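You operate a simulated robot arm through the tools that you are given. There is no shell and no other tool.

Carry out the task below with a simulated robot arm. There is one attempt and no reset: what you move stays moved.

Task
Slide the slotted box into the jig and seat both dividers.
Fine: the yellow divider into slot one, the other into slot two.

It is judged by the outcome, as a careful person would: the job done as asked, and still so three seconds after it is handed in. It fails if anything else is knocked over, pushed out of place, dropped, spilled or broken.

Robot
A 7-joint arm with a three-finger gripper, fixed in place. Base frame: the origin is at the foot of the arm, x ahead of it, y to its left, z up. Readings come in mm, degrees, newtons and seconds.
Its first joint turns from -166.0 to 166.0 degrees. Payload 2.69 kg.
The tool frame sits at the grasp point between the pads (the TCP): z along the fingers, y along the line on which they close. The tips reach 29 mm beyond it. Largest opening 120 mm; the body of the gripper starts 78 mm behind the TCP.
Orientation is that of the tool frame in the base frame, as [roll, pitch, yaw] about the fixed x, y, z axes, in that order (R = Rz(yaw) Ry(pitch) Rx(roll)). With the fingers straight down and closing along the base's y, the tool's x points along the base's -x, its y along +y and its z along -z.

Tools
- The arm moves only by the tool send_rows. Its argument "deltas" is a list of rows, each an object (a shift or turn left out is 0, a gripper value left out holds the last) with "dr": the turn, a rotation vector about the base's x, y, z in degrees, a list of three; "dp": the shift along the base's x, y, z in mm, a list of three; "hand": the opening, from 0 (shut) to 1 (fully open). In form: [{"dr": [wx, wy, wz], "dp": [tx, ty, tz], "hand": hand}, ...]. A call has 1 to 20 rows; each row is the pose to reach, as a shift and turn from the pose commanded when the call began. Rows are played at 5 a second. More than 50 mm and 8.6 degrees between two rows, or a gripper value outside its range, and nothing of the call is played. A pose out of reach is approached as far as the arm can. The call stops where the force on the tool passes 40 N (or 10 N more than at its start, if that is more) or the arm is blocked; 0.2 s more then pass. The fingers move at their own pace and stop on an object; they squeeze with about 37 N. The grip force told is the motor's: it shows also when the fingers shut on nothing. Time passes only in rows, and 0.2 s behind the last, so rows that repeat a pose let the fingers close. The reply holds the time, the measured pose of the TCP, the force on the tool along the base axes, the opening and the grip force, in the units named above and with some noise, with the torque about the TCP (base axes, N m) and any sound that the robot's microphone picked up.
- Cameras (640 x 400 px; columns grow to the right, rows downward): "scene" is fixed at [393.7, -495.6, 1511.6]; the picture's right is [-0.91, -0.42, 0.00], its down [0.10, -0.21, -0.97] and it looks along [0.41, -0.88, 0.23] (base axes); focal length 214 px, centre (320, 200). "wrist" rides on the gripper at [63, 0, -104] in the tool frame; the picture's right is [0.00, 1.00, 0.00], its down [-0.83, 0.00, -0.56] and it looks along [-0.56, 0.00, 0.83] (tool axes); focal length 275 px, centre (320, 200). There is no depth. A picture from a camera that has moved, and an enlarged one, comes with that camera's place and axes in the base frame and with its lens. The place of the scene camera against the robot may be out by one fixed shift of up to 12 mm in any direction.
- snapshot(camera): a new picture of that camera. The clock stands still meanwhile.
- raise_lower(by): slides the trunk up (or, below 0, down) by that many mm; the arm rides with it, the base frame stays. It gives what a move gives, with no picture.
- inspect(camera, box): a new picture of the part [left, top, right, bottom] of that camera's present view, enlarged. The clock stands still meanwhile.
- close_job(): hands the job in; it is judged then, once.

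Nothing tells you positions but the pictures and the camera data. Unless the task says otherwise, let go and move clear before handing in.

The tools are called after "Emit:" as name(argument=value, ...) on one line, values as JSON. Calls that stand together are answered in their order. send_rows: Moves the arm, as the interface text tells. Its arguments: {"type":"object","properties":{"deltas":{"type":"array","items":{"type":"object","properties":{"dr":{"type":"array","items":{"type":"number"}},"dp":{"type":"array","items":{"type":"number"}},"hand":{"type":"number"}}}}},"required":["deltas"]} The other tools are called the same way: raise_lower (by) slides the trunk up or down; snapshot (camera) takes a picture; inspect (camera, box) takes an enlarged picture of a part of a camera's view; close_job () hands the job in.

At the start:

```text
t: 0.0
tool_pos: [306.0, -297.6, 1308.9]
tcp_rot: [180.0, -0.1, -180.0]
contact_force: [0.1, -0.2, 0.3]
ft_torque: [-0.02, 0.0, 0.02]
opening: 120.1
grip_force: 0.1
trunk travel left (down, up): [-400.0, 186.0]
```

scene: 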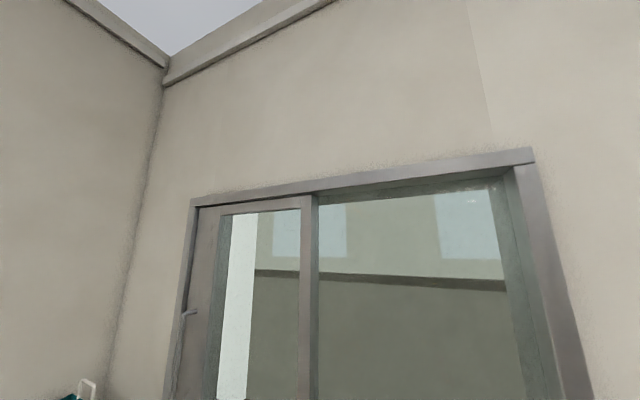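
wrist: 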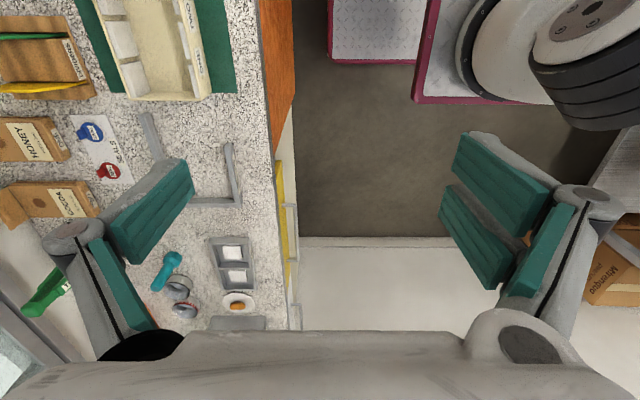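

I see a counter on the -y side of the wrist view, holding a slotted box, dividers, cartons and an L-shaped fence. The scene camera only faces a wall. I'll look closer before moving anything.

Emit:
inspect(camera="wrist", box=[0, 0, 320, 200])

Emit:
inspect(camera="wrist", box=[0, 140, 320, 340])

Emit:
inspect(camera="scene", box=[0, 300, 160, 400])

```text
2.00 times, centred on (160, 100) of wrist
camera zoom: at [242.3, -297.0, 1413.1], right [0.0, 1.0, 0.0], down [0.83, 0.0, 0.56], along [0.56, 0.0, -0.83], focal length 551 px, centre (640, 400)
```

zoom: 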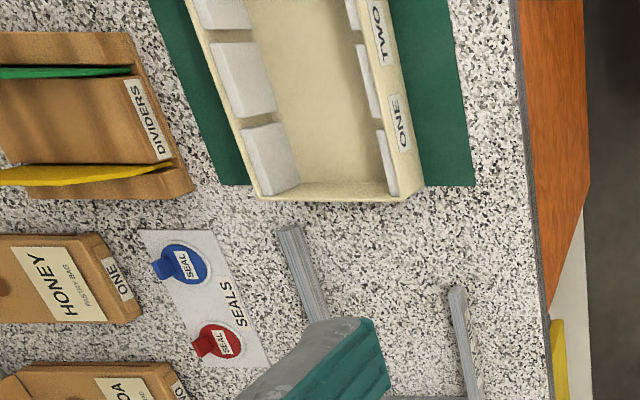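

```text
2.00 times, centred on (160, 240) of wrist
camera zoom: at [242.3, -297.0, 1413.1], right [0.0, 1.0, 0.0], down [0.83, 0.0, 0.56], along [0.56, 0.0, -0.83], focal length 551 px, centre (640, 120)
```

zoom: 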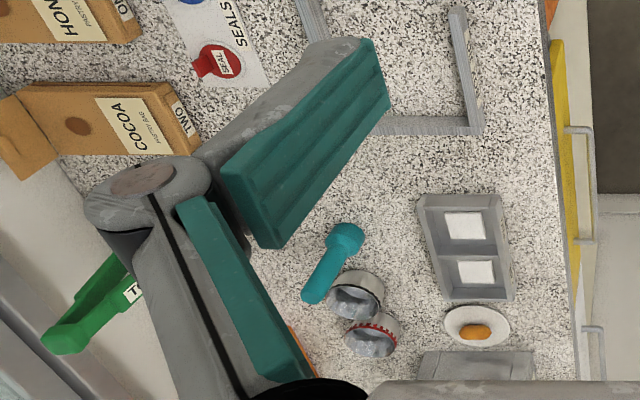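

```text
4.00 times, centred on (80, 350) of scene
camera zoom: at [393.7, -495.6, 1511.6], right [-0.91, -0.42, 0.0], down [0.1, -0.21, -0.97], along [0.41, -0.88, 0.23], focal length 858 px, centre (1280, -400)
```

zoom: 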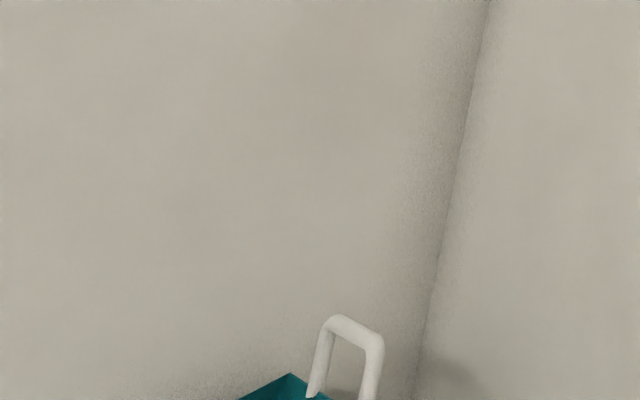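

The counter height isn't known yet, so I'll shift the arm toward -y at the present height and take a second view to triangulate.

Emit:
send_rows(deltas=[{"dp": [0, -40, 0]}, {"dp": [0, -80, 0]}, {"dp": [0, -120, 0]}, {"dp": [0, -160, 0]}, {"dp": [0, -200, 0]}, {"dp": [0, -200, 0]}])

Emit:
snapshot(camera="wrist")

Emit:
snapshot(camera="scene")

```text
t: 1.4
tool_pos: [305.2, -496.2, 1307.6]
tcp_rot: [179.9, 0.0, 179.9]
contact_force: [0.6, -0.3, 0.1]
ft_torque: [0.0, 0.01, 0.03]
opening: 120.0
grip_force: 0.1
trunk travel left (down, up): [-400.0, 186.0]
```

```text
taken
camera wrist: at [242.2, -496.1, 1413.5], right [0.0, 1.0, 0.0], down [0.83, 0.0, 0.56], along [0.56, 0.0, -0.83], focal length 275 px, centre (320, 200)
```

wrist: 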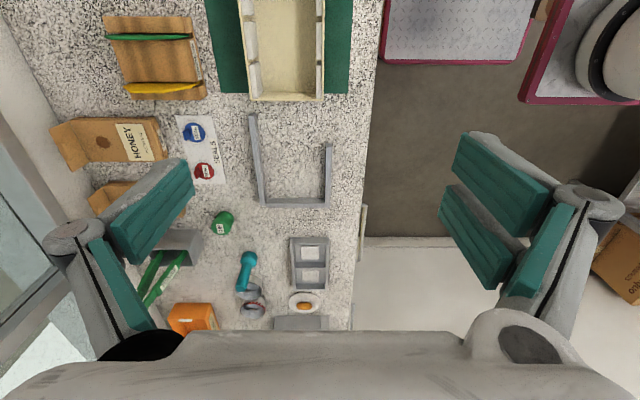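

```text
taken
```

scene: 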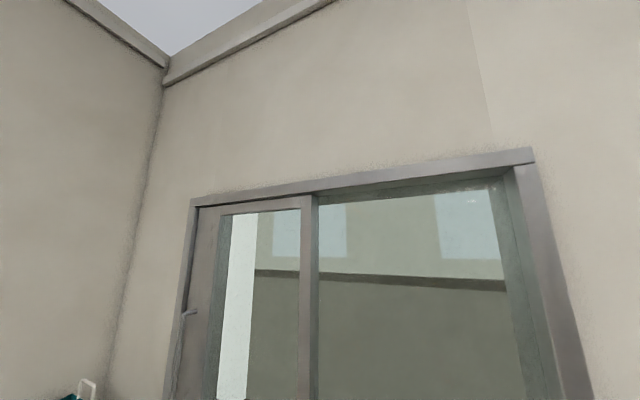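

From the parallax, the counter top is near z≈890 mm. The jig opens toward -x and spans roughly x 400–590, y -622 to -477. The box sits behind it at x<370. Next I'll turn the wrist -90° so the camera faces -y and shows the whole layout.

Emit:
send_rows(deltas=[{"dp": [0, 15, 0], "dr": [0, 0, -8]}, {"dp": [0, 30, 0], "dr": [0, 0, -16]}, {"dp": [0, 45, 0], "dr": [0, 0, -24]}, {"dp": [0, 60, 0], "dr": [0, 0, -32]}, {"dp": [0, 75, 0], "dr": [0, 0, -40]}, {"dp": [0, 90, 0], "dr": [0, 0, -48]}, {"dp": [0, 105, 0], "dr": [0, 0, -56]}, {"dp": [0, 120, 0], "dr": [0, 0, -64]}, {"dp": [0, 135, 0], "dr": [0, 0, -72]}, {"dp": [0, 150, 0], "dr": [0, 0, -80]}, {"dp": [0, 160, 0], "dr": [0, 0, -88]}, {"dp": [0, 160, 0], "dr": [0, 0, -90]}, {"dp": [0, 160, 0], "dr": [0, 0, -90]}])

Emit:
snapshot(camera="wrist")

```text
t: 4.2
tool_pos: [306.2, -336.9, 1307.2]
tcp_rot: [-179.9, 0.0, 89.9]
contact_force: [0.1, 0.5, 1.1]
ft_torque: [-0.03, -0.01, -0.01]
opening: 120.0
grip_force: 0.0
trunk travel left (down, up): [-400.0, 186.0]
```

```text
taken
camera wrist: at [305.3, -273.6, 1412.8], right [1.0, 0.0, 0.0], down [0.0, -0.83, 0.56], along [0.0, -0.56, -0.83], focal length 275 px, centre (320, 200)
```

wrist: 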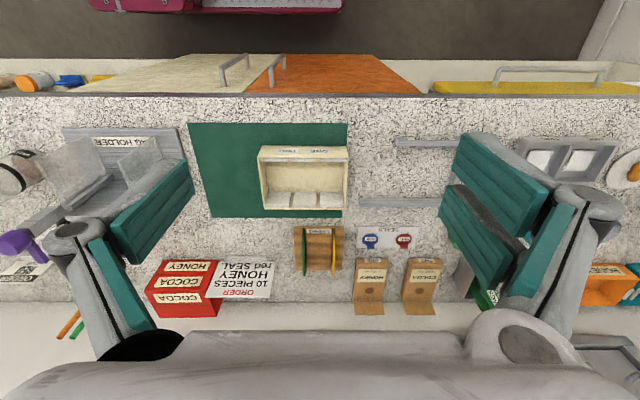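

The layout is clear now: the box sits on a green mat, with the divider holder behind it and the jig to its +x side. I'll zoom in on each.

Emit:
inspect(camera="wrist", box=[230, 120, 390, 220])

Emit:
inspect(camera="wrist", box=[260, 200, 420, 300])

Emit:
inspect(camera="wrist", box=[340, 110, 500, 210])

```text
4.00 times, centred on (310, 170) of wrist
camera zoom: at [305.3, -273.6, 1412.8], right [1.0, 0.0, 0.0], down [0.0, -0.83, 0.56], along [0.0, -0.56, -0.83], focal length 1101 px, centre (360, 320)
```

zoom: 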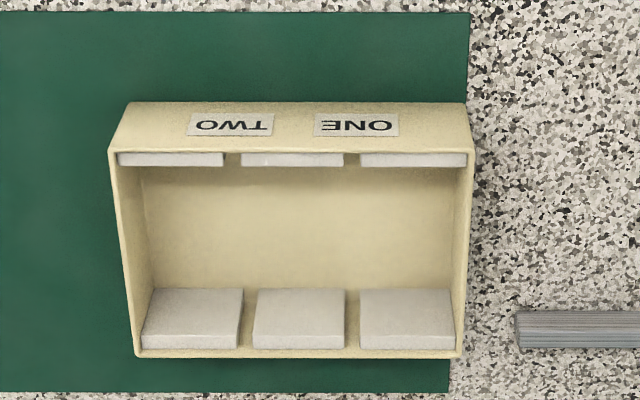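

```text
4.00 times, centred on (340, 250) of wrist
camera zoom: at [305.3, -273.6, 1412.8], right [1.0, 0.0, 0.0], down [0.0, -0.83, 0.56], along [0.0, -0.56, -0.83], focal length 1101 px, centre (240, 0)
```

zoom: 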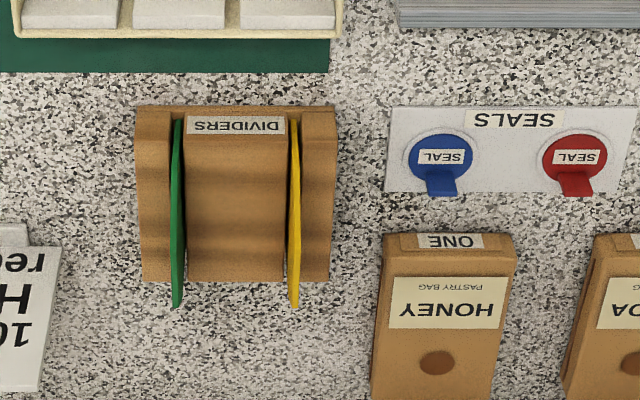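

```text
4.00 times, centred on (420, 160) of wrist
camera zoom: at [305.3, -273.6, 1412.8], right [1.0, 0.0, 0.0], down [0.0, -0.83, 0.56], along [0.0, -0.56, -0.83], focal length 1101 px, centre (-80, 360)
```

zoom: 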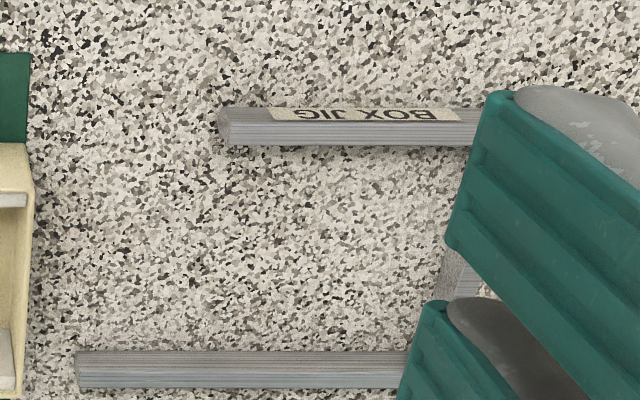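

Slot ONE is on the box's +x side and TWO on its -x side. The dividers stand in planes facing x, green at -x and yellow at +x. I'll lower the trunk for a closer second view to measure heights.

Emit:
raise_lower(by=-150)

Emit:
snapshot(camera="wrist")

Emit:
inspect(camera="wrist", box=[220, 100, 420, 225])

Emit:
inspect(camera="wrist", box=[260, 200, 460, 325])

```text
t: 6.0
tool_pos: [307.3, -336.2, 1158.2]
tcp_rot: [180.0, -0.1, 90.0]
contact_force: [-0.2, 0.1, 0.1]
ft_torque: [0.0, 0.01, -0.03]
opening: 120.2
grip_force: 0.0
trunk travel left (down, up): [-250.0, 336.0]
```

```text
taken
camera wrist: at [304.9, -273.6, 1263.2], right [1.0, 0.0, 0.0], down [0.0, -0.83, 0.56], along [0.0, -0.56, -0.83], focal length 275 px, centre (320, 200)
```

wrist: 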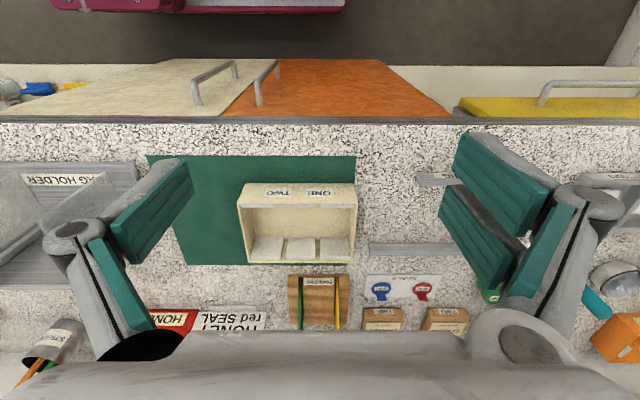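

```text
3.20 times, centred on (320, 162) of wrist
camera zoom: at [304.9, -273.6, 1263.2], right [1.0, 0.0, 0.0], down [0.0, -0.83, 0.56], along [0.0, -0.56, -0.83], focal length 881 px, centre (320, 320)
```

zoom: 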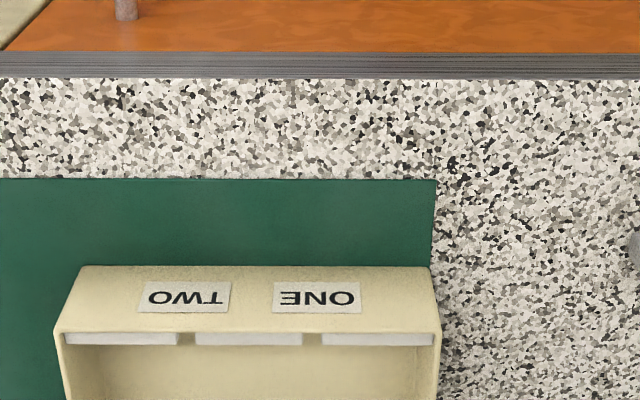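

```text
3.20 times, centred on (360, 262) of wrist
camera zoom: at [304.9, -273.6, 1263.2], right [1.0, 0.0, 0.0], down [0.0, -0.83, 0.56], along [0.0, -0.56, -0.83], focal length 881 px, centre (192, 0)
```

zoom: 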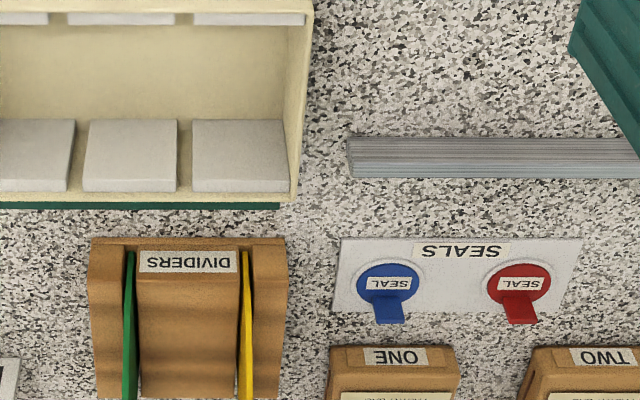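

I estimate the counter at z≈893. The box spans about x 189–357, y -491 to -609 with its rim near z≈950, and the jig channel runs y -486 to -618, so the box already lines up with it. I'll move in over the dividers for a closer measurement.

Emit:
send_rows(deltas=[{"dp": [0, -40, 0]}, {"dp": [0, -80, 0]}, {"dp": [0, -120, 0]}, {"dp": [0, -160, 0]}, {"dp": [0, -200, 0]}, {"dp": [0, -200, 0]}])

Emit:
snapshot(camera="wrist")

Emit:
inspect(camera="wrist", box=[240, 100, 400, 200])

Emit:
inspect(camera="wrist", box=[220, 0, 420, 125])

Emit:
inspect(camera="wrist", box=[240, 170, 400, 270])

```text
t: 7.3
tool_pos: [307.6, -536.6, 1158.9]
tcp_rot: [179.9, 0.0, 90.0]
contact_force: [-0.5, -0.3, -1.1]
ft_torque: [0.02, 0.01, 0.01]
opening: 120.2
grip_force: 0.0
trunk travel left (down, up): [-250.0, 336.0]
```

```text
taken
camera wrist: at [305.9, -473.5, 1263.5], right [1.0, 0.0, 0.0], down [0.0, -0.83, 0.56], along [0.0, -0.56, -0.83], focal length 275 px, centre (320, 200)
```

wrist: 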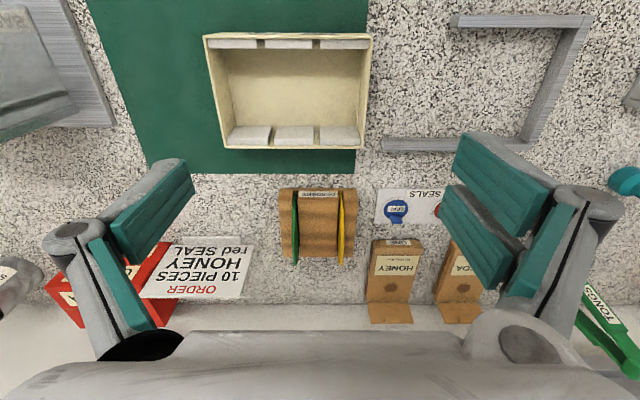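

```text
4.00 times, centred on (320, 150) of wrist
camera zoom: at [305.9, -473.5, 1263.5], right [1.0, 0.0, 0.0], down [0.0, -0.83, 0.56], along [0.0, -0.56, -0.83], focal length 1101 px, centre (320, 400)
```

zoom: 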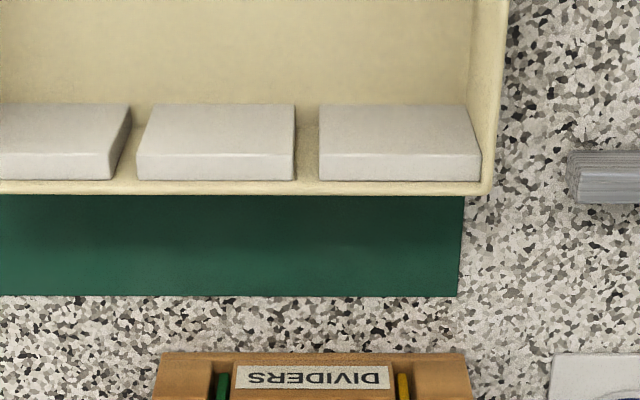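

```text
3.20 times, centred on (320, 62) of wrist
camera zoom: at [305.9, -473.5, 1263.5], right [1.0, 0.0, 0.0], down [0.0, -0.83, 0.56], along [0.0, -0.56, -0.83], focal length 881 px, centre (320, 640)
```

zoom: 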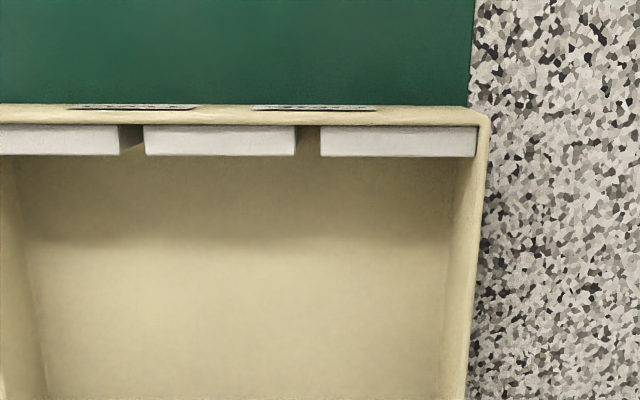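

```text
4.00 times, centred on (320, 220) of wrist
camera zoom: at [305.9, -473.5, 1263.5], right [1.0, 0.0, 0.0], down [0.0, -0.83, 0.56], along [0.0, -0.56, -0.83], focal length 1101 px, centre (320, 120)
```

zoom: 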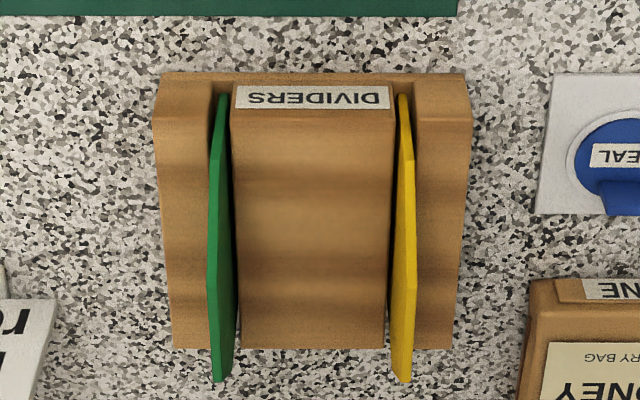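

Slots measure about 7 mm wide with centres near x≈302 (ONE) and x≈247 (TWO), and the box has no visible yaw. I'll look at the dividers and the jig in finer detail.

Emit:
inspect(camera="wrist", box=[272, 180, 368, 240])

Emit:
inspect(camera="wrist", box=[272, 215, 368, 275])

Emit:
inspect(camera="wrist", box=[360, 0, 620, 162])

```text
6.67 times, centred on (320, 210) of wrist
camera zoom: at [305.9, -473.5, 1263.5], right [1.0, 0.0, 0.0], down [0.0, -0.83, 0.56], along [0.0, -0.56, -0.83], focal length 1835 px, centre (320, 133)
```

zoom: 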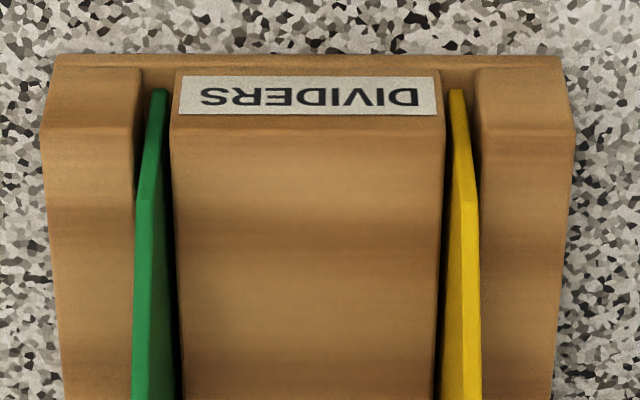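

```text
6.67 times, centred on (320, 245) of wrist
camera zoom: at [305.9, -473.5, 1263.5], right [1.0, 0.0, 0.0], down [0.0, -0.83, 0.56], along [0.0, -0.56, -0.83], focal length 1835 px, centre (320, -100)
```

zoom: 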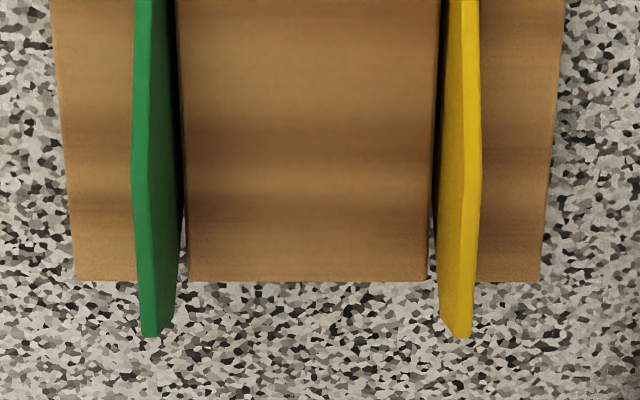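

```text
2.46 times, centred on (490, 81) of wrist
camera zoom: at [305.9, -473.5, 1263.5], right [1.0, 0.0, 0.0], down [0.0, -0.83, 0.56], along [0.0, -0.56, -0.83], focal length 678 px, centre (-98, 493)
```

zoom: 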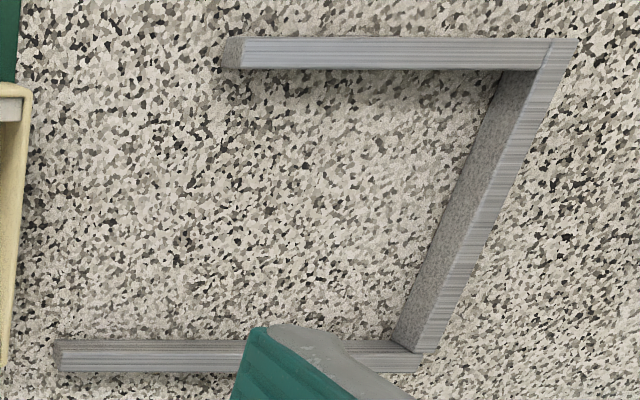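

The dividers look like thin chamfered plates standing fairly tall in the holder. I'll move the camera almost straight above them to pin down their height and extent.

Emit:
send_rows(deltas=[{"dp": [0, -40, 0]}, {"dp": [0, -80, 0]}, {"dp": [0, -120, 0]}, {"dp": [0, -160, 0]}, {"dp": [0, -200, 0]}, {"dp": [0, -200, 0]}])

Emit:
snapshot(camera="wrist")

Emit:
inspect(camera="wrist", box=[224, 20, 416, 140])

```text
t: 8.8
tool_pos: [312.2, -626.7, 1117.1]
tcp_rot: [180.0, 0.1, 89.9]
contact_force: [0.0, -0.3, 0.1]
ft_torque: [0.02, -0.05, 0.01]
opening: 120.2
grip_force: 0.2
out of reach, approached as far as the arm can: row 2, 3, 4, 5, 6
trunk travel left (down, up): [-250.0, 336.0]
```

```text
taken
camera wrist: at [312.0, -562.8, 1221.9], right [1.0, 0.01, 0.0], down [0.0, -0.83, 0.56], along [0.0, -0.56, -0.83], focal length 275 px, centre (320, 200)
```

wrist: 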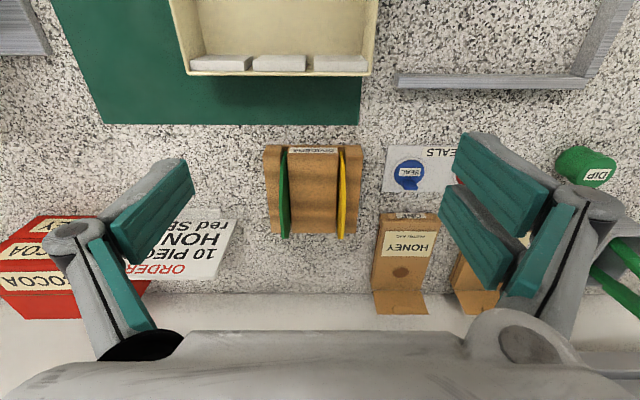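

```text
3.33 times, centred on (320, 80) of wrist
camera zoom: at [312.0, -562.8, 1221.9], right [1.0, 0.01, 0.0], down [0.0, -0.83, 0.56], along [0.0, -0.56, -0.83], focal length 918 px, centre (320, 600)
```

zoom: 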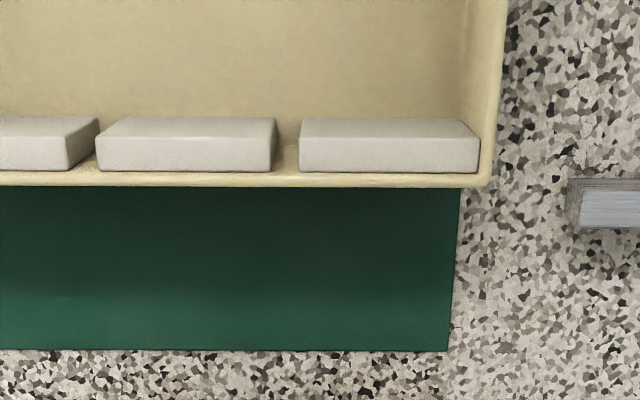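

The arm ran out of reach at this height, so it was the shoulder geometry that limited it. I'll put the trunk back up and lower the arm instead, which should give more reach near the counter.

Emit:
send_rows(deltas=[{"dp": [0, 40, 0]}, {"dp": [0, 80, 0]}, {"dp": [0, 120, 0]}, {"dp": [0, 120, 0]}])

Emit:
raise_lower(by=150)

```text
t: 9.8
tool_pos: [313.3, -507.8, 1117.4]
tcp_rot: [-180.0, 0.0, 90.0]
contact_force: [0.5, 0.5, -0.3]
ft_torque: [0.02, 0.01, -0.01]
opening: 120.1
grip_force: 0.0
trunk travel left (down, up): [-250.0, 336.0]
```

```text
t: 11.5
tool_pos: [314.4, -506.8, 1265.3]
tcp_rot: [180.0, 0.0, 89.9]
contact_force: [0.3, 0.1, -0.1]
ft_torque: [0.0, 0.04, 0.04]
opening: 119.8
grip_force: 0.1
trunk travel left (down, up): [-400.0, 186.0]
```

The commanded pose follows the clipped one, so positions remain consistent. Now I'll go down and out over the divider holder.

Emit:
send_rows(deltas=[{"dp": [0, 0, -45]}, {"dp": [0, 0, -90]}, {"dp": [0, -30, -125]}, {"dp": [0, -70, -135]}, {"dp": [0, -110, -135]}, {"dp": [0, -150, -135]}, {"dp": [0, -190, -135]}, {"dp": [0, -230, -135]}, {"dp": [0, -250, -135]}, {"dp": [0, -250, -135]}])

Emit:
snapshot(camera="wrist")

Emit:
inspect(camera="wrist", box=[240, 50, 400, 150])

```text
t: 13.7
tool_pos: [318.4, -701.2, 1115.0]
tcp_rot: [180.0, 0.0, 90.0]
contact_force: [0.7, -0.5, 1.1]
ft_torque: [-0.02, 0.05, 0.02]
opening: 119.8
grip_force: 0.0
out of reach, approached as far as the arm can: row 8, 9, 10
trunk travel left (down, up): [-400.0, 186.0]
```

```text
taken
camera wrist: at [318.6, -637.3, 1218.6], right [1.0, 0.0, 0.0], down [0.0, -0.83, 0.56], along [0.0, -0.56, -0.83], focal length 275 px, centre (320, 200)
```

wrist: 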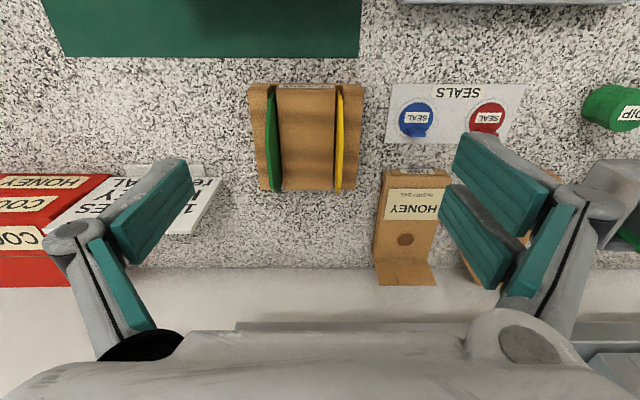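

```text
4.00 times, centred on (320, 100) of wrist
camera zoom: at [318.6, -637.3, 1218.6], right [1.0, 0.0, 0.0], down [0.0, -0.83, 0.56], along [0.0, -0.56, -0.83], focal length 1101 px, centre (320, 600)
```

zoom: 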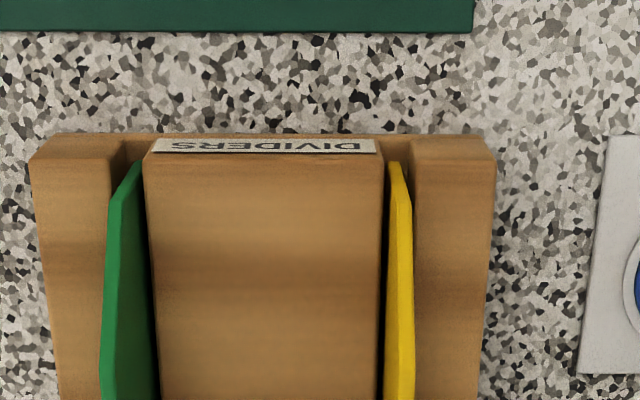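

This view is better. I'll take two tighter close-ups to cover the full divider length.

Emit:
inspect(camera="wrist", box=[240, 80, 368, 160])

Emit:
inspect(camera="wrist", box=[240, 125, 368, 205])

```text
5.00 times, centred on (304, 120) of wrist
camera zoom: at [318.6, -637.3, 1218.6], right [1.0, 0.0, 0.0], down [0.0, -0.83, 0.56], along [0.0, -0.56, -0.83], focal length 1376 px, centre (400, 600)
```

zoom: 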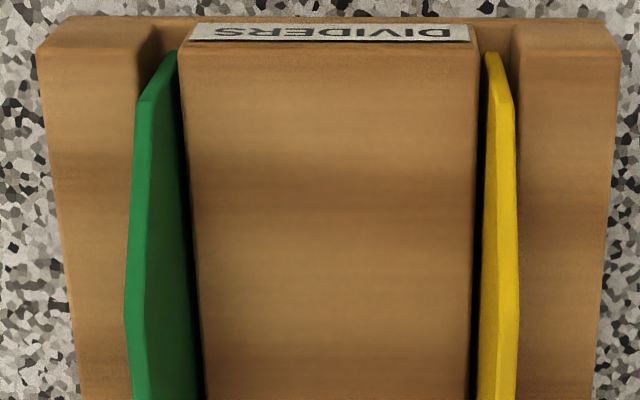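

```text
5.00 times, centred on (304, 165) of wrist
camera zoom: at [318.6, -637.3, 1218.6], right [1.0, 0.0, 0.0], down [0.0, -0.83, 0.56], along [0.0, -0.56, -0.83], focal length 1376 px, centre (400, 375)
```

zoom: 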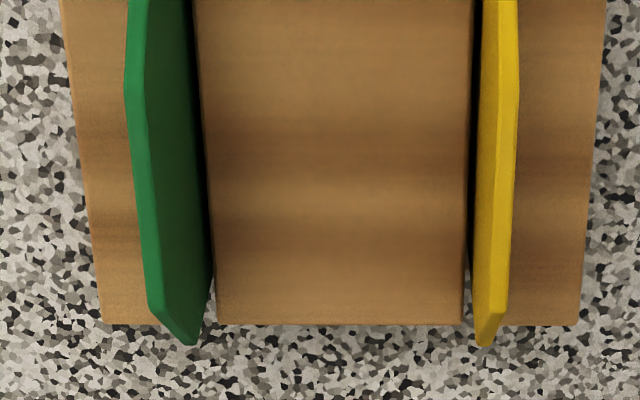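

Geometry so far:
- **Dividers:** about 110 mm wide in y (-706 to -816), with a flat top at z≈978 centred on y≈-759. Green is at x≈268.5 and yellow at x≈338.5.
- **Holder:** its top is at z≈925.
- **Jig:** inner end face at x≈587, so the box has to travel about 229 mm in +x.

Next I'll move above the box's -x wall with the fingers partly open.

Emit:
send_rows(deltas=[{"dp": [-25, 30, 0], "hand": 0.4}, {"dp": [-50, 61, 0]}, {"dp": [-75, 91, 0]}, {"dp": [-100, 121, 0]}, {"dp": [-127, 152, 0]}, {"dp": [-127, 152, -35]}, {"dp": [-127, 152, -70]}, {"dp": [-127, 152, -100]}, {"dp": [-127, 152, -100]}])

Emit:
snapshot(camera="wrist")

```text
t: 15.7
tool_pos: [192.2, -549.2, 1013.6]
tcp_rot: [-180.0, 0.0, 90.0]
contact_force: [0.6, 0.6, 0.8]
ft_torque: [0.0, 0.02, -0.01]
opening: 47.8
grip_force: 0.0
trunk travel left (down, up): [-400.0, 186.0]
```

```text
taken
camera wrist: at [191.4, -485.5, 1117.9], right [1.0, 0.0, 0.0], down [0.0, -0.83, 0.56], along [0.0, -0.56, -0.83], focal length 275 px, centre (320, 200)
```

wrist: 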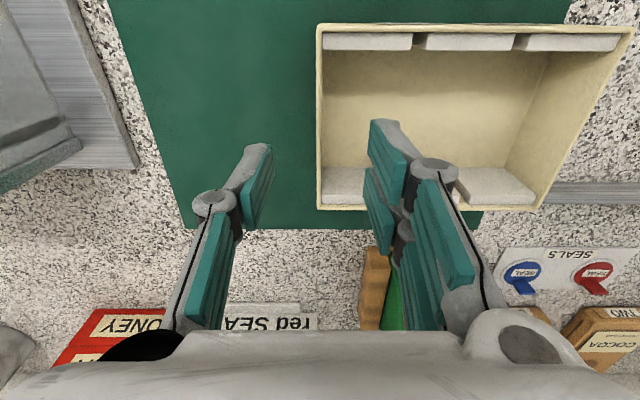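

The -x wall lies directly beneath the gap between the fingers, at x≈191. I'll descend to straddle it and close.

Emit:
send_rows(deltas=[{"dp": [0, 0, -30]}, {"dp": [0, 0, -55]}, {"dp": [0, 0, -68]}, {"dp": [0, 0, -68]}, {"dp": [0, 0, -68], "hand": 0.0}, {"dp": [0, 0, -68], "hand": 0.0}, {"dp": [0, 0, -68], "hand": 0.0}])

Emit:
snapshot(camera="wrist")

```text
t: 17.3
tool_pos: [192.7, -548.9, 945.4]
tcp_rot: [180.0, 0.0, 90.0]
contact_force: [-1.8, 0.4, 0.7]
ft_torque: [-0.02, 0.08, -0.05]
opening: 6.3
grip_force: 31.5
trunk travel left (down, up): [-400.0, 186.0]
```

```text
taken
camera wrist: at [191.8, -486.4, 1050.2], right [1.0, 0.0, 0.0], down [0.0, -0.83, 0.56], along [0.0, -0.56, -0.83], focal length 275 px, centre (320, 200)
```

wrist: 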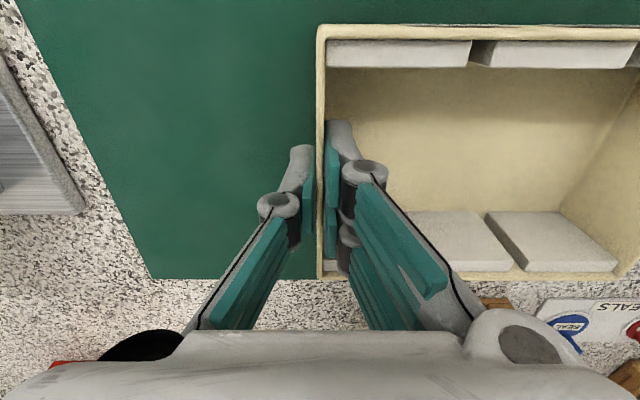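

The wall is gripped and the box hasn't moved. I'll slide it +x slowly, easing 3 mm toward -y to centre it in the channel.

Emit:
send_rows(deltas=[{"dp": [10, 0, 0]}, {"dp": [22, -1, 0]}, {"dp": [36, -2, 0]}, {"dp": [50, -3, 0]}, {"dp": [64, -3, 0]}, {"dp": [76, -3, 0]}, {"dp": [80, -3, 0]}, {"dp": [80, -3, 0]}])

Emit:
snapshot(camera="wrist")

```text
t: 19.1
tool_pos: [271.9, -553.7, 946.1]
tcp_rot: [-180.0, 0.1, 90.0]
contact_force: [-0.9, 0.0, 1.7]
ft_torque: [0.05, 0.04, 0.03]
opening: 6.1
grip_force: 32.1
trunk travel left (down, up): [-400.0, 186.0]
```

```text
taken
camera wrist: at [271.4, -488.9, 1050.8], right [1.0, 0.0, 0.0], down [0.0, -0.83, 0.56], along [0.0, -0.56, -0.83], focal length 275 px, centre (320, 200)
```

wrist: 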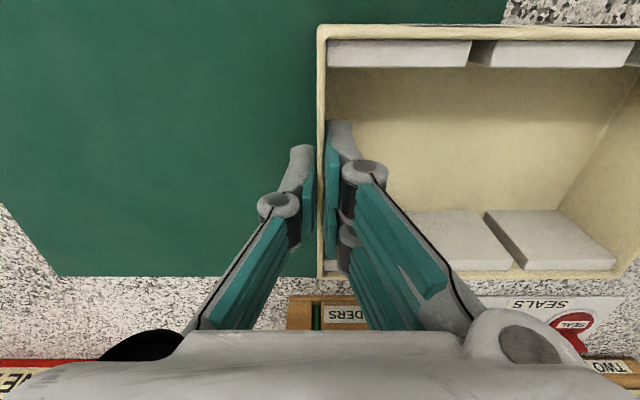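

The box follows cleanly. I'll continue 60 mm with 2 mm more toward -y, then check clearance to both jig rails.

Emit:
send_rows(deltas=[{"dp": [10, -1, 0]}, {"dp": [22, -2, 0]}, {"dp": [34, -2, 0]}, {"dp": [46, -2, 0]}, {"dp": [56, -2, 0]}, {"dp": [60, -2, 0]}, {"dp": [60, -2, 0]}])

Emit:
snapshot(camera="wrist")

```text
t: 20.7
tool_pos: [332.4, -554.6, 944.8]
tcp_rot: [179.9, 0.1, 90.1]
contact_force: [-0.4, -0.1, -0.8]
ft_torque: [-0.05, 0.0, -0.03]
opening: 6.0
grip_force: 31.9
trunk travel left (down, up): [-400.0, 186.0]
```

```text
taken
camera wrist: at [331.5, -490.9, 1050.5], right [1.0, 0.0, 0.0], down [0.0, -0.83, 0.56], along [0.0, -0.56, -0.83], focal length 275 px, centre (320, 200)
```

wrist: 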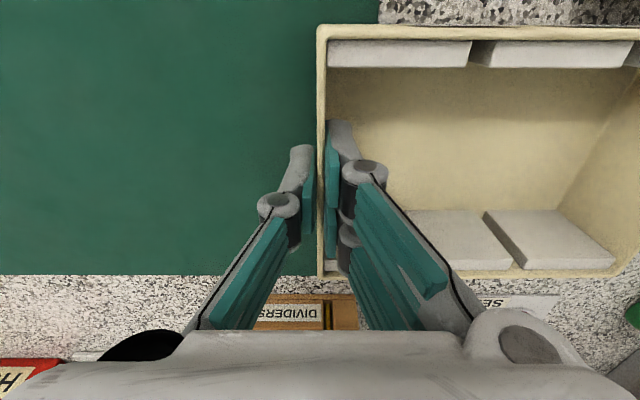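

There's no contact force so far. The near rail is just coming into view at the upper right, so I'll zoom there to check the gap.

Emit:
inspect(camera="wrist", box=[540, 0, 640, 62])

Emit:
inspect(camera="wrist", box=[540, 240, 640, 302])

```text
6.40 times, centred on (590, 31) of wrist
camera zoom: at [331.5, -490.9, 1050.5], right [1.0, 0.0, 0.0], down [0.0, -0.83, 0.56], along [0.0, -0.56, -0.83], focal length 1762 px, centre (-1408, 1282)
```

zoom: 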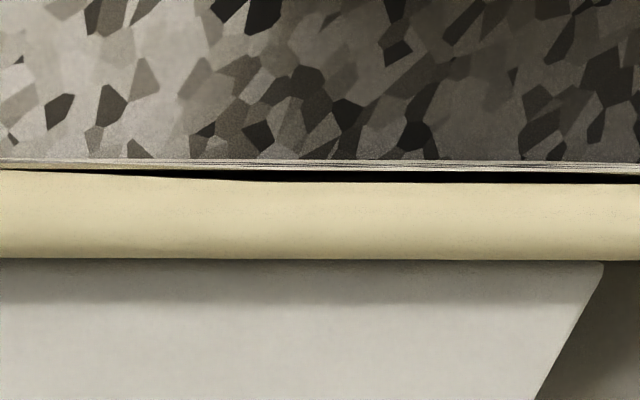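

```text
6.40 times, centred on (590, 271) of wrist
camera zoom: at [331.5, -490.9, 1050.5], right [1.0, 0.0, 0.0], down [0.0, -0.83, 0.56], along [0.0, -0.56, -0.83], focal length 1762 px, centre (-1408, -254)
```

zoom: 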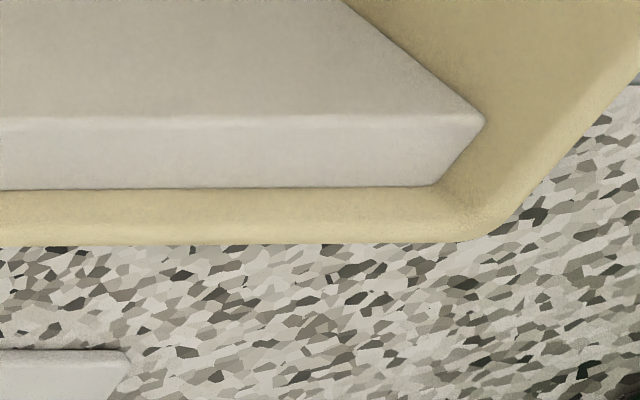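

The rails are hidden below the rim from here, but the box front is already past the start of both rails with no lateral force. I'll continue toward the end stop.

Emit:
send_rows(deltas=[{"dp": [10, 0, 0]}, {"dp": [22, 0, 0]}, {"dp": [34, 0, 0]}, {"dp": [46, 0, 0]}, {"dp": [58, 0, 0]}, {"dp": [68, 0, 0]}, {"dp": [74, 0, 0]}, {"dp": [76, 0, 0]}, {"dp": [76, 0, 0]}])

Emit:
snapshot(camera="wrist")

```text
t: 22.7
tool_pos: [408.6, -554.2, 945.3]
tcp_rot: [-179.9, 0.0, 90.0]
contact_force: [-0.7, -0.7, -0.3]
ft_torque: [-0.06, 0.05, 0.01]
opening: 5.9
grip_force: 31.8
trunk travel left (down, up): [-400.0, 186.0]
```

```text
taken
camera wrist: at [407.6, -490.7, 1050.9], right [1.0, 0.0, 0.0], down [0.0, -0.83, 0.56], along [0.0, -0.56, -0.83], focal length 275 px, centre (320, 200)
```

wrist: 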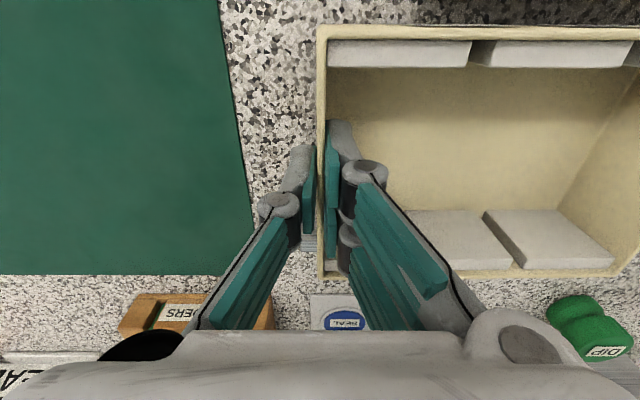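

The box has moved 216 mm without contact, and I expect the stop in roughly 13 mm. I'll approach in small steps and watch the force.

Emit:
send_rows(deltas=[{"dp": [4, 0, 0]}, {"dp": [8, 0, 0]}, {"dp": [8, 0, 0]}])

Emit:
send_rows(deltas=[{"dp": [1, 0, 0]}, {"dp": [2, 0, 0]}, {"dp": [2, 0, 0]}])

```text
t: 23.5
tool_pos: [417.0, -555.5, 945.6]
tcp_rot: [-179.9, 0.0, 90.0]
contact_force: [0.1, 0.6, -0.6]
ft_torque: [0.04, 0.04, -0.02]
opening: 6.0
grip_force: 32.0
trunk travel left (down, up): [-400.0, 186.0]
```

```text
t: 24.3
tool_pos: [417.9, -553.2, 946.1]
tcp_rot: [179.9, 0.0, 90.0]
contact_force: [0.5, 0.0, 0.5]
ft_torque: [0.0, 0.02, 0.03]
opening: 6.2
grip_force: 32.1
trunk travel left (down, up): [-400.0, 186.0]
```

Still no contact, so I'll keep stepping.

Emit:
send_rows(deltas=[{"dp": [1, 0, 0]}, {"dp": [2, 0, 0]}, {"dp": [2, 0, 0]}])

Emit:
send_rows(deltas=[{"dp": [0.7, 0, 0]}, {"dp": [1.5, 0, 0]}, {"dp": [1.5, 0, 0]}])

```text
t: 25.1
tool_pos: [418.9, -554.7, 946.4]
tcp_rot: [180.0, -0.1, 90.0]
contact_force: [-3.4, -0.5, 0.4]
ft_torque: [0.03, 0.1, 0.04]
opening: 6.1
grip_force: 31.9
trunk travel left (down, up): [-400.0, 186.0]
```

```text
t: 25.9
tool_pos: [420.1, -553.4, 945.6]
tcp_rot: [-179.9, 0.0, 89.9]
contact_force: [-14.2, 0.7, 0.5]
ft_torque: [-0.03, 0.36, 0.07]
opening: 5.8
grip_force: 31.6
trunk travel left (down, up): [-400.0, 186.0]
```

The box has reached the end stop: the x force is -14 N. I'll back off 1 mm to relax the preload, then release and rise.

Emit:
send_rows(deltas=[{"dp": [-1.2, 0, 0]}, {"dp": [-1.2, 0, 0]}])

Emit:
send_rows(deltas=[{"dp": [0, 0, 0], "hand": 0.3}, {"dp": [0, 0, 0], "hand": 0.3}, {"dp": [0, 0, 0], "hand": 0.3}, {"dp": [0, 0, 30]}, {"dp": [0, 0, 70]}, {"dp": [0, 0, 110]}, {"dp": [0, 20, 150]}, {"dp": [0, 40, 170]}, {"dp": [0, 60, 170]}, {"dp": [0, 60, 170]}])

Emit:
snapshot(camera="wrist")

```text
t: 26.5
tool_pos: [420.2, -553.6, 945.6]
tcp_rot: [180.0, 0.0, 90.0]
contact_force: [-12.9, -1.6, -0.4]
ft_torque: [0.08, 0.28, 0.04]
opening: 5.9
grip_force: 32.0
trunk travel left (down, up): [-400.0, 186.0]
```

```text
t: 28.7
tool_pos: [421.6, -493.7, 1116.3]
tcp_rot: [-180.0, 0.0, 90.0]
contact_force: [-0.5, 0.1, -0.1]
ft_torque: [0.0, -0.02, 0.01]
opening: 36.1
grip_force: 0.1
trunk travel left (down, up): [-400.0, 186.0]
```

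```text
taken
camera wrist: at [420.2, -431.0, 1220.2], right [1.0, 0.0, 0.0], down [0.0, -0.83, 0.56], along [0.0, -0.56, -0.83], focal length 275 px, centre (320, 200)
```

wrist: 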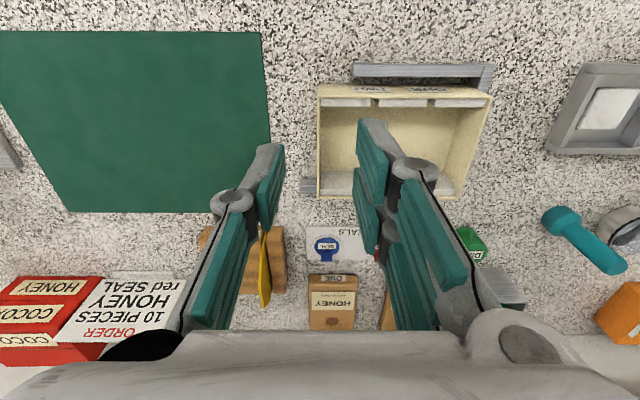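

The box appears to be seated against the jig's end. I'll centre the camera over it with the fingers open to verify and measure the slot positions.

Emit:
send_rows(deltas=[{"dp": [40, 0, 0], "hand": 1.0}, {"dp": [80, 0, 0]}, {"dp": [80, 0, 0]}, {"dp": [80, 0, 0]}])

Emit:
snapshot(camera="wrist")

Emit:
inspect(camera="wrist", box=[210, 50, 434, 190])

Emit:
inspect(camera="wrist", box=[230, 50, 326, 110])

Emit:
inspect(camera="wrist", box=[320, 60, 416, 120])

Emit:
inspect(camera="wrist", box=[230, 150, 326, 210])

Emit:
inspect(camera="wrist", box=[320, 150, 416, 210])

```text
t: 29.7
tool_pos: [501.2, -493.8, 1115.7]
tcp_rot: [180.0, 0.1, 90.0]
contact_force: [0.7, -0.2, -0.9]
ft_torque: [0.04, -0.02, 0.02]
opening: 120.2
grip_force: 0.1
trunk travel left (down, up): [-400.0, 186.0]
```

```text
taken
camera wrist: at [500.1, -430.7, 1220.7], right [1.0, 0.0, 0.0], down [0.0, -0.83, 0.56], along [0.0, -0.56, -0.83], focal length 275 px, centre (320, 200)
```

wrist: 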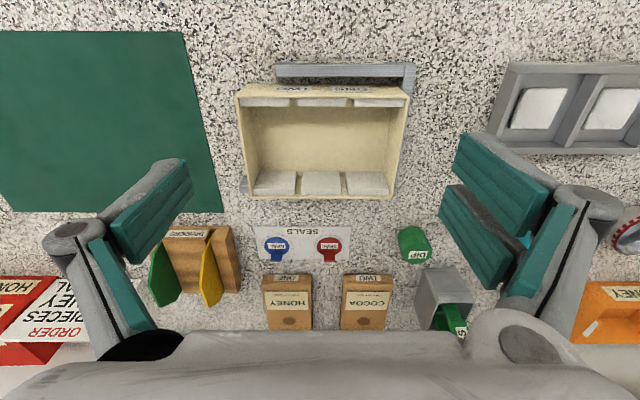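

```text
2.86 times, centred on (322, 120) of wrist
camera zoom: at [500.1, -430.7, 1220.7], right [1.0, 0.0, 0.0], down [0.0, -0.83, 0.56], along [0.0, -0.56, -0.83], focal length 786 px, centre (314, 429)
```

zoom: 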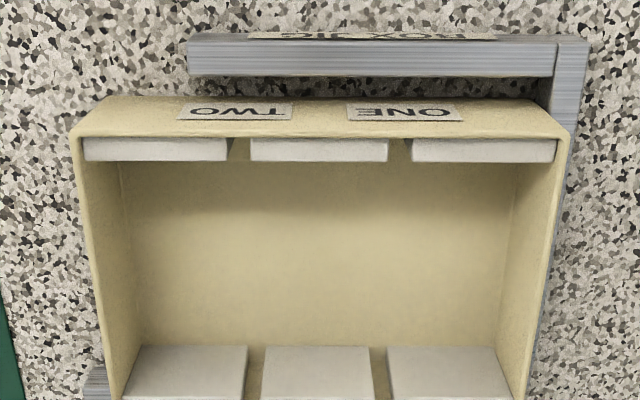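

```text
6.67 times, centred on (278, 80) of wrist
camera zoom: at [500.1, -430.7, 1220.7], right [1.0, 0.0, 0.0], down [0.0, -0.83, 0.56], along [0.0, -0.56, -0.83], focal length 1835 px, centre (600, 1000)
```

zoom: 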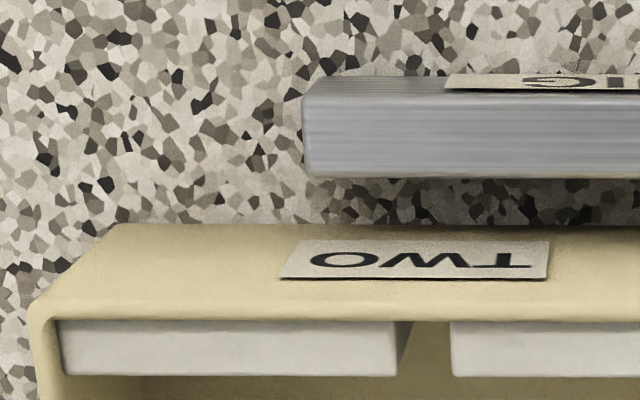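

```text
6.67 times, centred on (368, 90) of wrist
camera zoom: at [500.1, -430.7, 1220.7], right [1.0, 0.0, 0.0], down [0.0, -0.83, 0.56], along [0.0, -0.56, -0.83], focal length 1835 px, centre (0, 933)
```

zoom: 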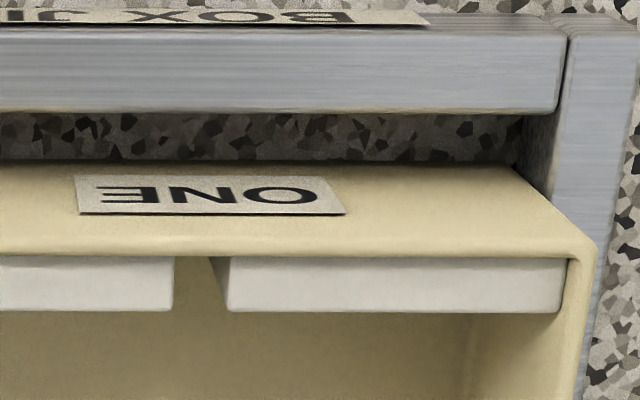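

```text
6.67 times, centred on (278, 180) of wrist
camera zoom: at [500.1, -430.7, 1220.7], right [1.0, 0.0, 0.0], down [0.0, -0.83, 0.56], along [0.0, -0.56, -0.83], focal length 1835 px, centre (600, 333)
```

zoom: 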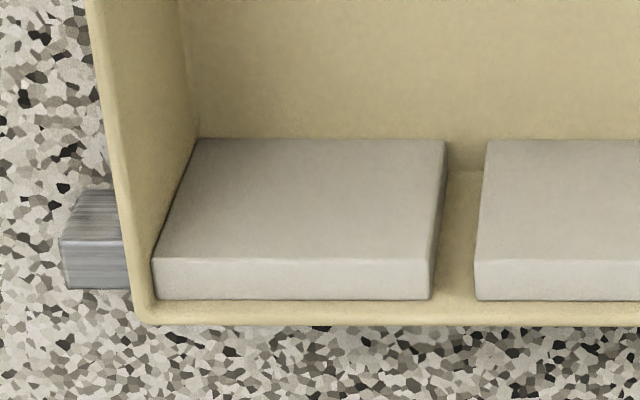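

```text
6.67 times, centred on (368, 180) of wrist
camera zoom: at [500.1, -430.7, 1220.7], right [1.0, 0.0, 0.0], down [0.0, -0.83, 0.56], along [0.0, -0.56, -0.83], focal length 1835 px, centre (0, 333)
```

zoom: 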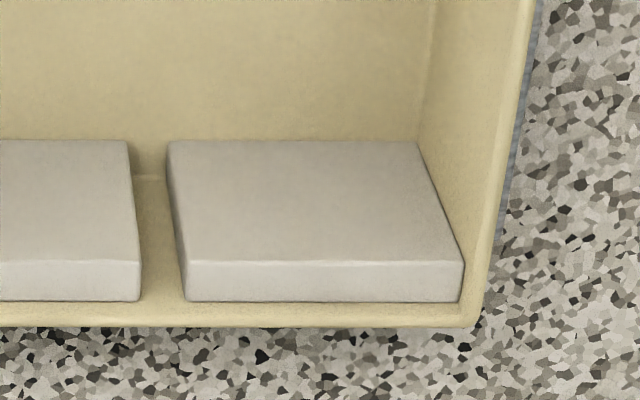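

The box is seated flush against the jig's end and square. It has about 10 mm of side gap on the near rail and 6 mm on the far one. Slot ONE is now at x≈529.4 and TWO at x≈474.3, with the box centred on y≈-553. Next I'll raise the trunk for reach and move over the yellow divider.

Emit:
raise_lower(by=120)

Emit:
send_rows(deltas=[{"dp": [-20, -20, -40], "hand": 0.4}, {"dp": [-45, -50, -80]}, {"dp": [-75, -80, -120]}, {"dp": [-105, -115, -140]}, {"dp": [-135, -150, -150]}, {"dp": [-162, -185, -160]}, {"dp": [-162, -220, -170]}, {"dp": [-162, -245, -180]}, {"dp": [-162, -266, -190]}, {"dp": [-162, -266, -190]}])

Emit:
snapshot(camera="wrist")

```text
t: 31.2
tool_pos: [501.4, -493.3, 1235.7]
tcp_rot: [-180.0, 0.0, 90.0]
contact_force: [0.9, 0.9, 0.2]
ft_torque: [0.01, 0.01, -0.02]
opening: 119.7
grip_force: 0.0
trunk travel left (down, up): [-520.0, 66.0]
```

```text
refused: row 2 steps farther than a row can; nothing moved
```

```text
taken
camera wrist: at [500.5, -430.5, 1340.4], right [1.0, 0.0, 0.0], down [0.0, -0.83, 0.56], along [0.0, -0.56, -0.83], focal length 275 px, centre (320, 200)
```

wrist: 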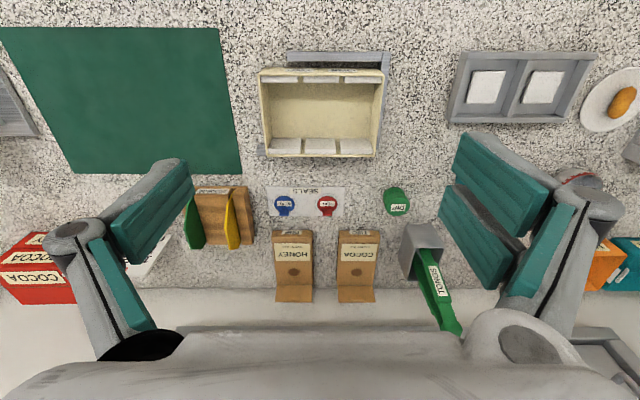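

That call was refused because its steps were too long, and nothing moved. I'll resend it with shorter steps, stopping above the yellow divider.

Emit:
send_rows(deltas=[{"dp": [-20, -20, -30], "hand": 0.4}, {"dp": [-40, -45, -60]}, {"dp": [-65, -70, -90]}, {"dp": [-90, -95, -115]}, {"dp": [-115, -125, -135]}, {"dp": [-140, -155, -155]}, {"dp": [-162, -190, -170]}, {"dp": [-162, -230, -185]}, {"dp": [-162, -266, -195]}, {"dp": [-162, -266, -195]}])

Emit:
snapshot(camera="wrist")

```text
t: 33.4
tool_pos: [333.8, -724.9, 1043.2]
tcp_rot: [180.0, 0.0, 90.1]
contact_force: [-0.4, 0.0, -1.2]
ft_torque: [0.0, -0.05, 0.0]
opening: 48.0
grip_force: 0.1
out of reach, approached as far as the arm can: row 9, 10
trunk travel left (down, up): [-520.0, 66.0]
```

```text
taken
camera wrist: at [331.8, -661.6, 1148.6], right [1.0, 0.0, 0.0], down [0.0, -0.83, 0.56], along [0.0, -0.56, -0.83], focal length 275 px, centre (320, 200)
```

wrist: 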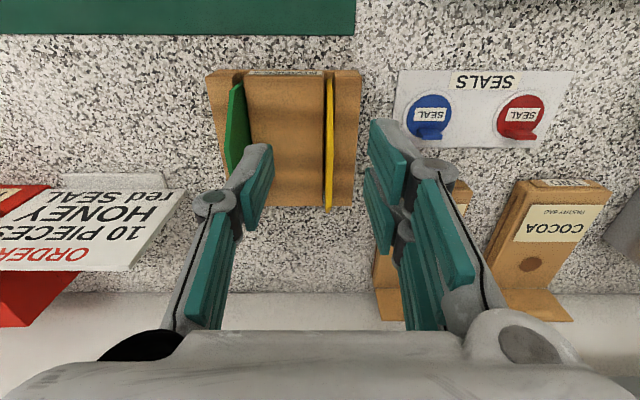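

The arm stopped short again, at about y -725. I'm still well above the dividers, so I'll try continuing from here in small steps to see whether it was a real limit.

Emit:
send_rows(deltas=[{"dp": [2, -10, 0]}, {"dp": [4, -20, 0]}, {"dp": [5, -36, 0]}, {"dp": [5, -36, 0]}])

```text
t: 34.4
tool_pos: [333.1, -725.1, 1045.4]
tcp_rot: [180.0, 0.1, 90.0]
contact_force: [-0.1, -0.1, -0.4]
ft_torque: [0.02, -0.01, -0.02]
opening: 48.0
grip_force: 0.1
out of reach, approached as far as the arm can: row 1, 2, 3, 4
trunk travel left (down, up): [-520.0, 66.0]
```

That looks like a hard limit at this posture. I'll test whether the wrist yaw is the cause: back off, turn the tool so it faces radially outward, and reach again at the same safe height.

Emit:
send_rows(deltas=[{"dp": [0, 25, 10]}, {"dp": [0, 25, 10], "dr": [0, 0, 8]}, {"dp": [0, 25, 10], "dr": [0, 0, 16]}, {"dp": [0, 25, 10], "dr": [0, 0, 24]}, {"dp": [0, 0, 10], "dr": [0, 0, 24]}, {"dp": [5, -20, 10], "dr": [0, 0, 24]}, {"dp": [5, -36, 10], "dr": [0, 0, 24]}, {"dp": [5, -36, 10], "dr": [0, 0, 24]}])

```text
t: 36.2
tool_pos: [331.6, -724.4, 1049.4]
tcp_rot: [179.9, 0.0, 114.0]
contact_force: [0.4, 0.0, -0.5]
ft_torque: [0.01, -0.04, 0.01]
opening: 47.5
grip_force: 0.0
out of reach, approached as far as the arm can: row 1, 2, 3, 4, 6, 7, 8
trunk travel left (down, up): [-520.0, 66.0]
```

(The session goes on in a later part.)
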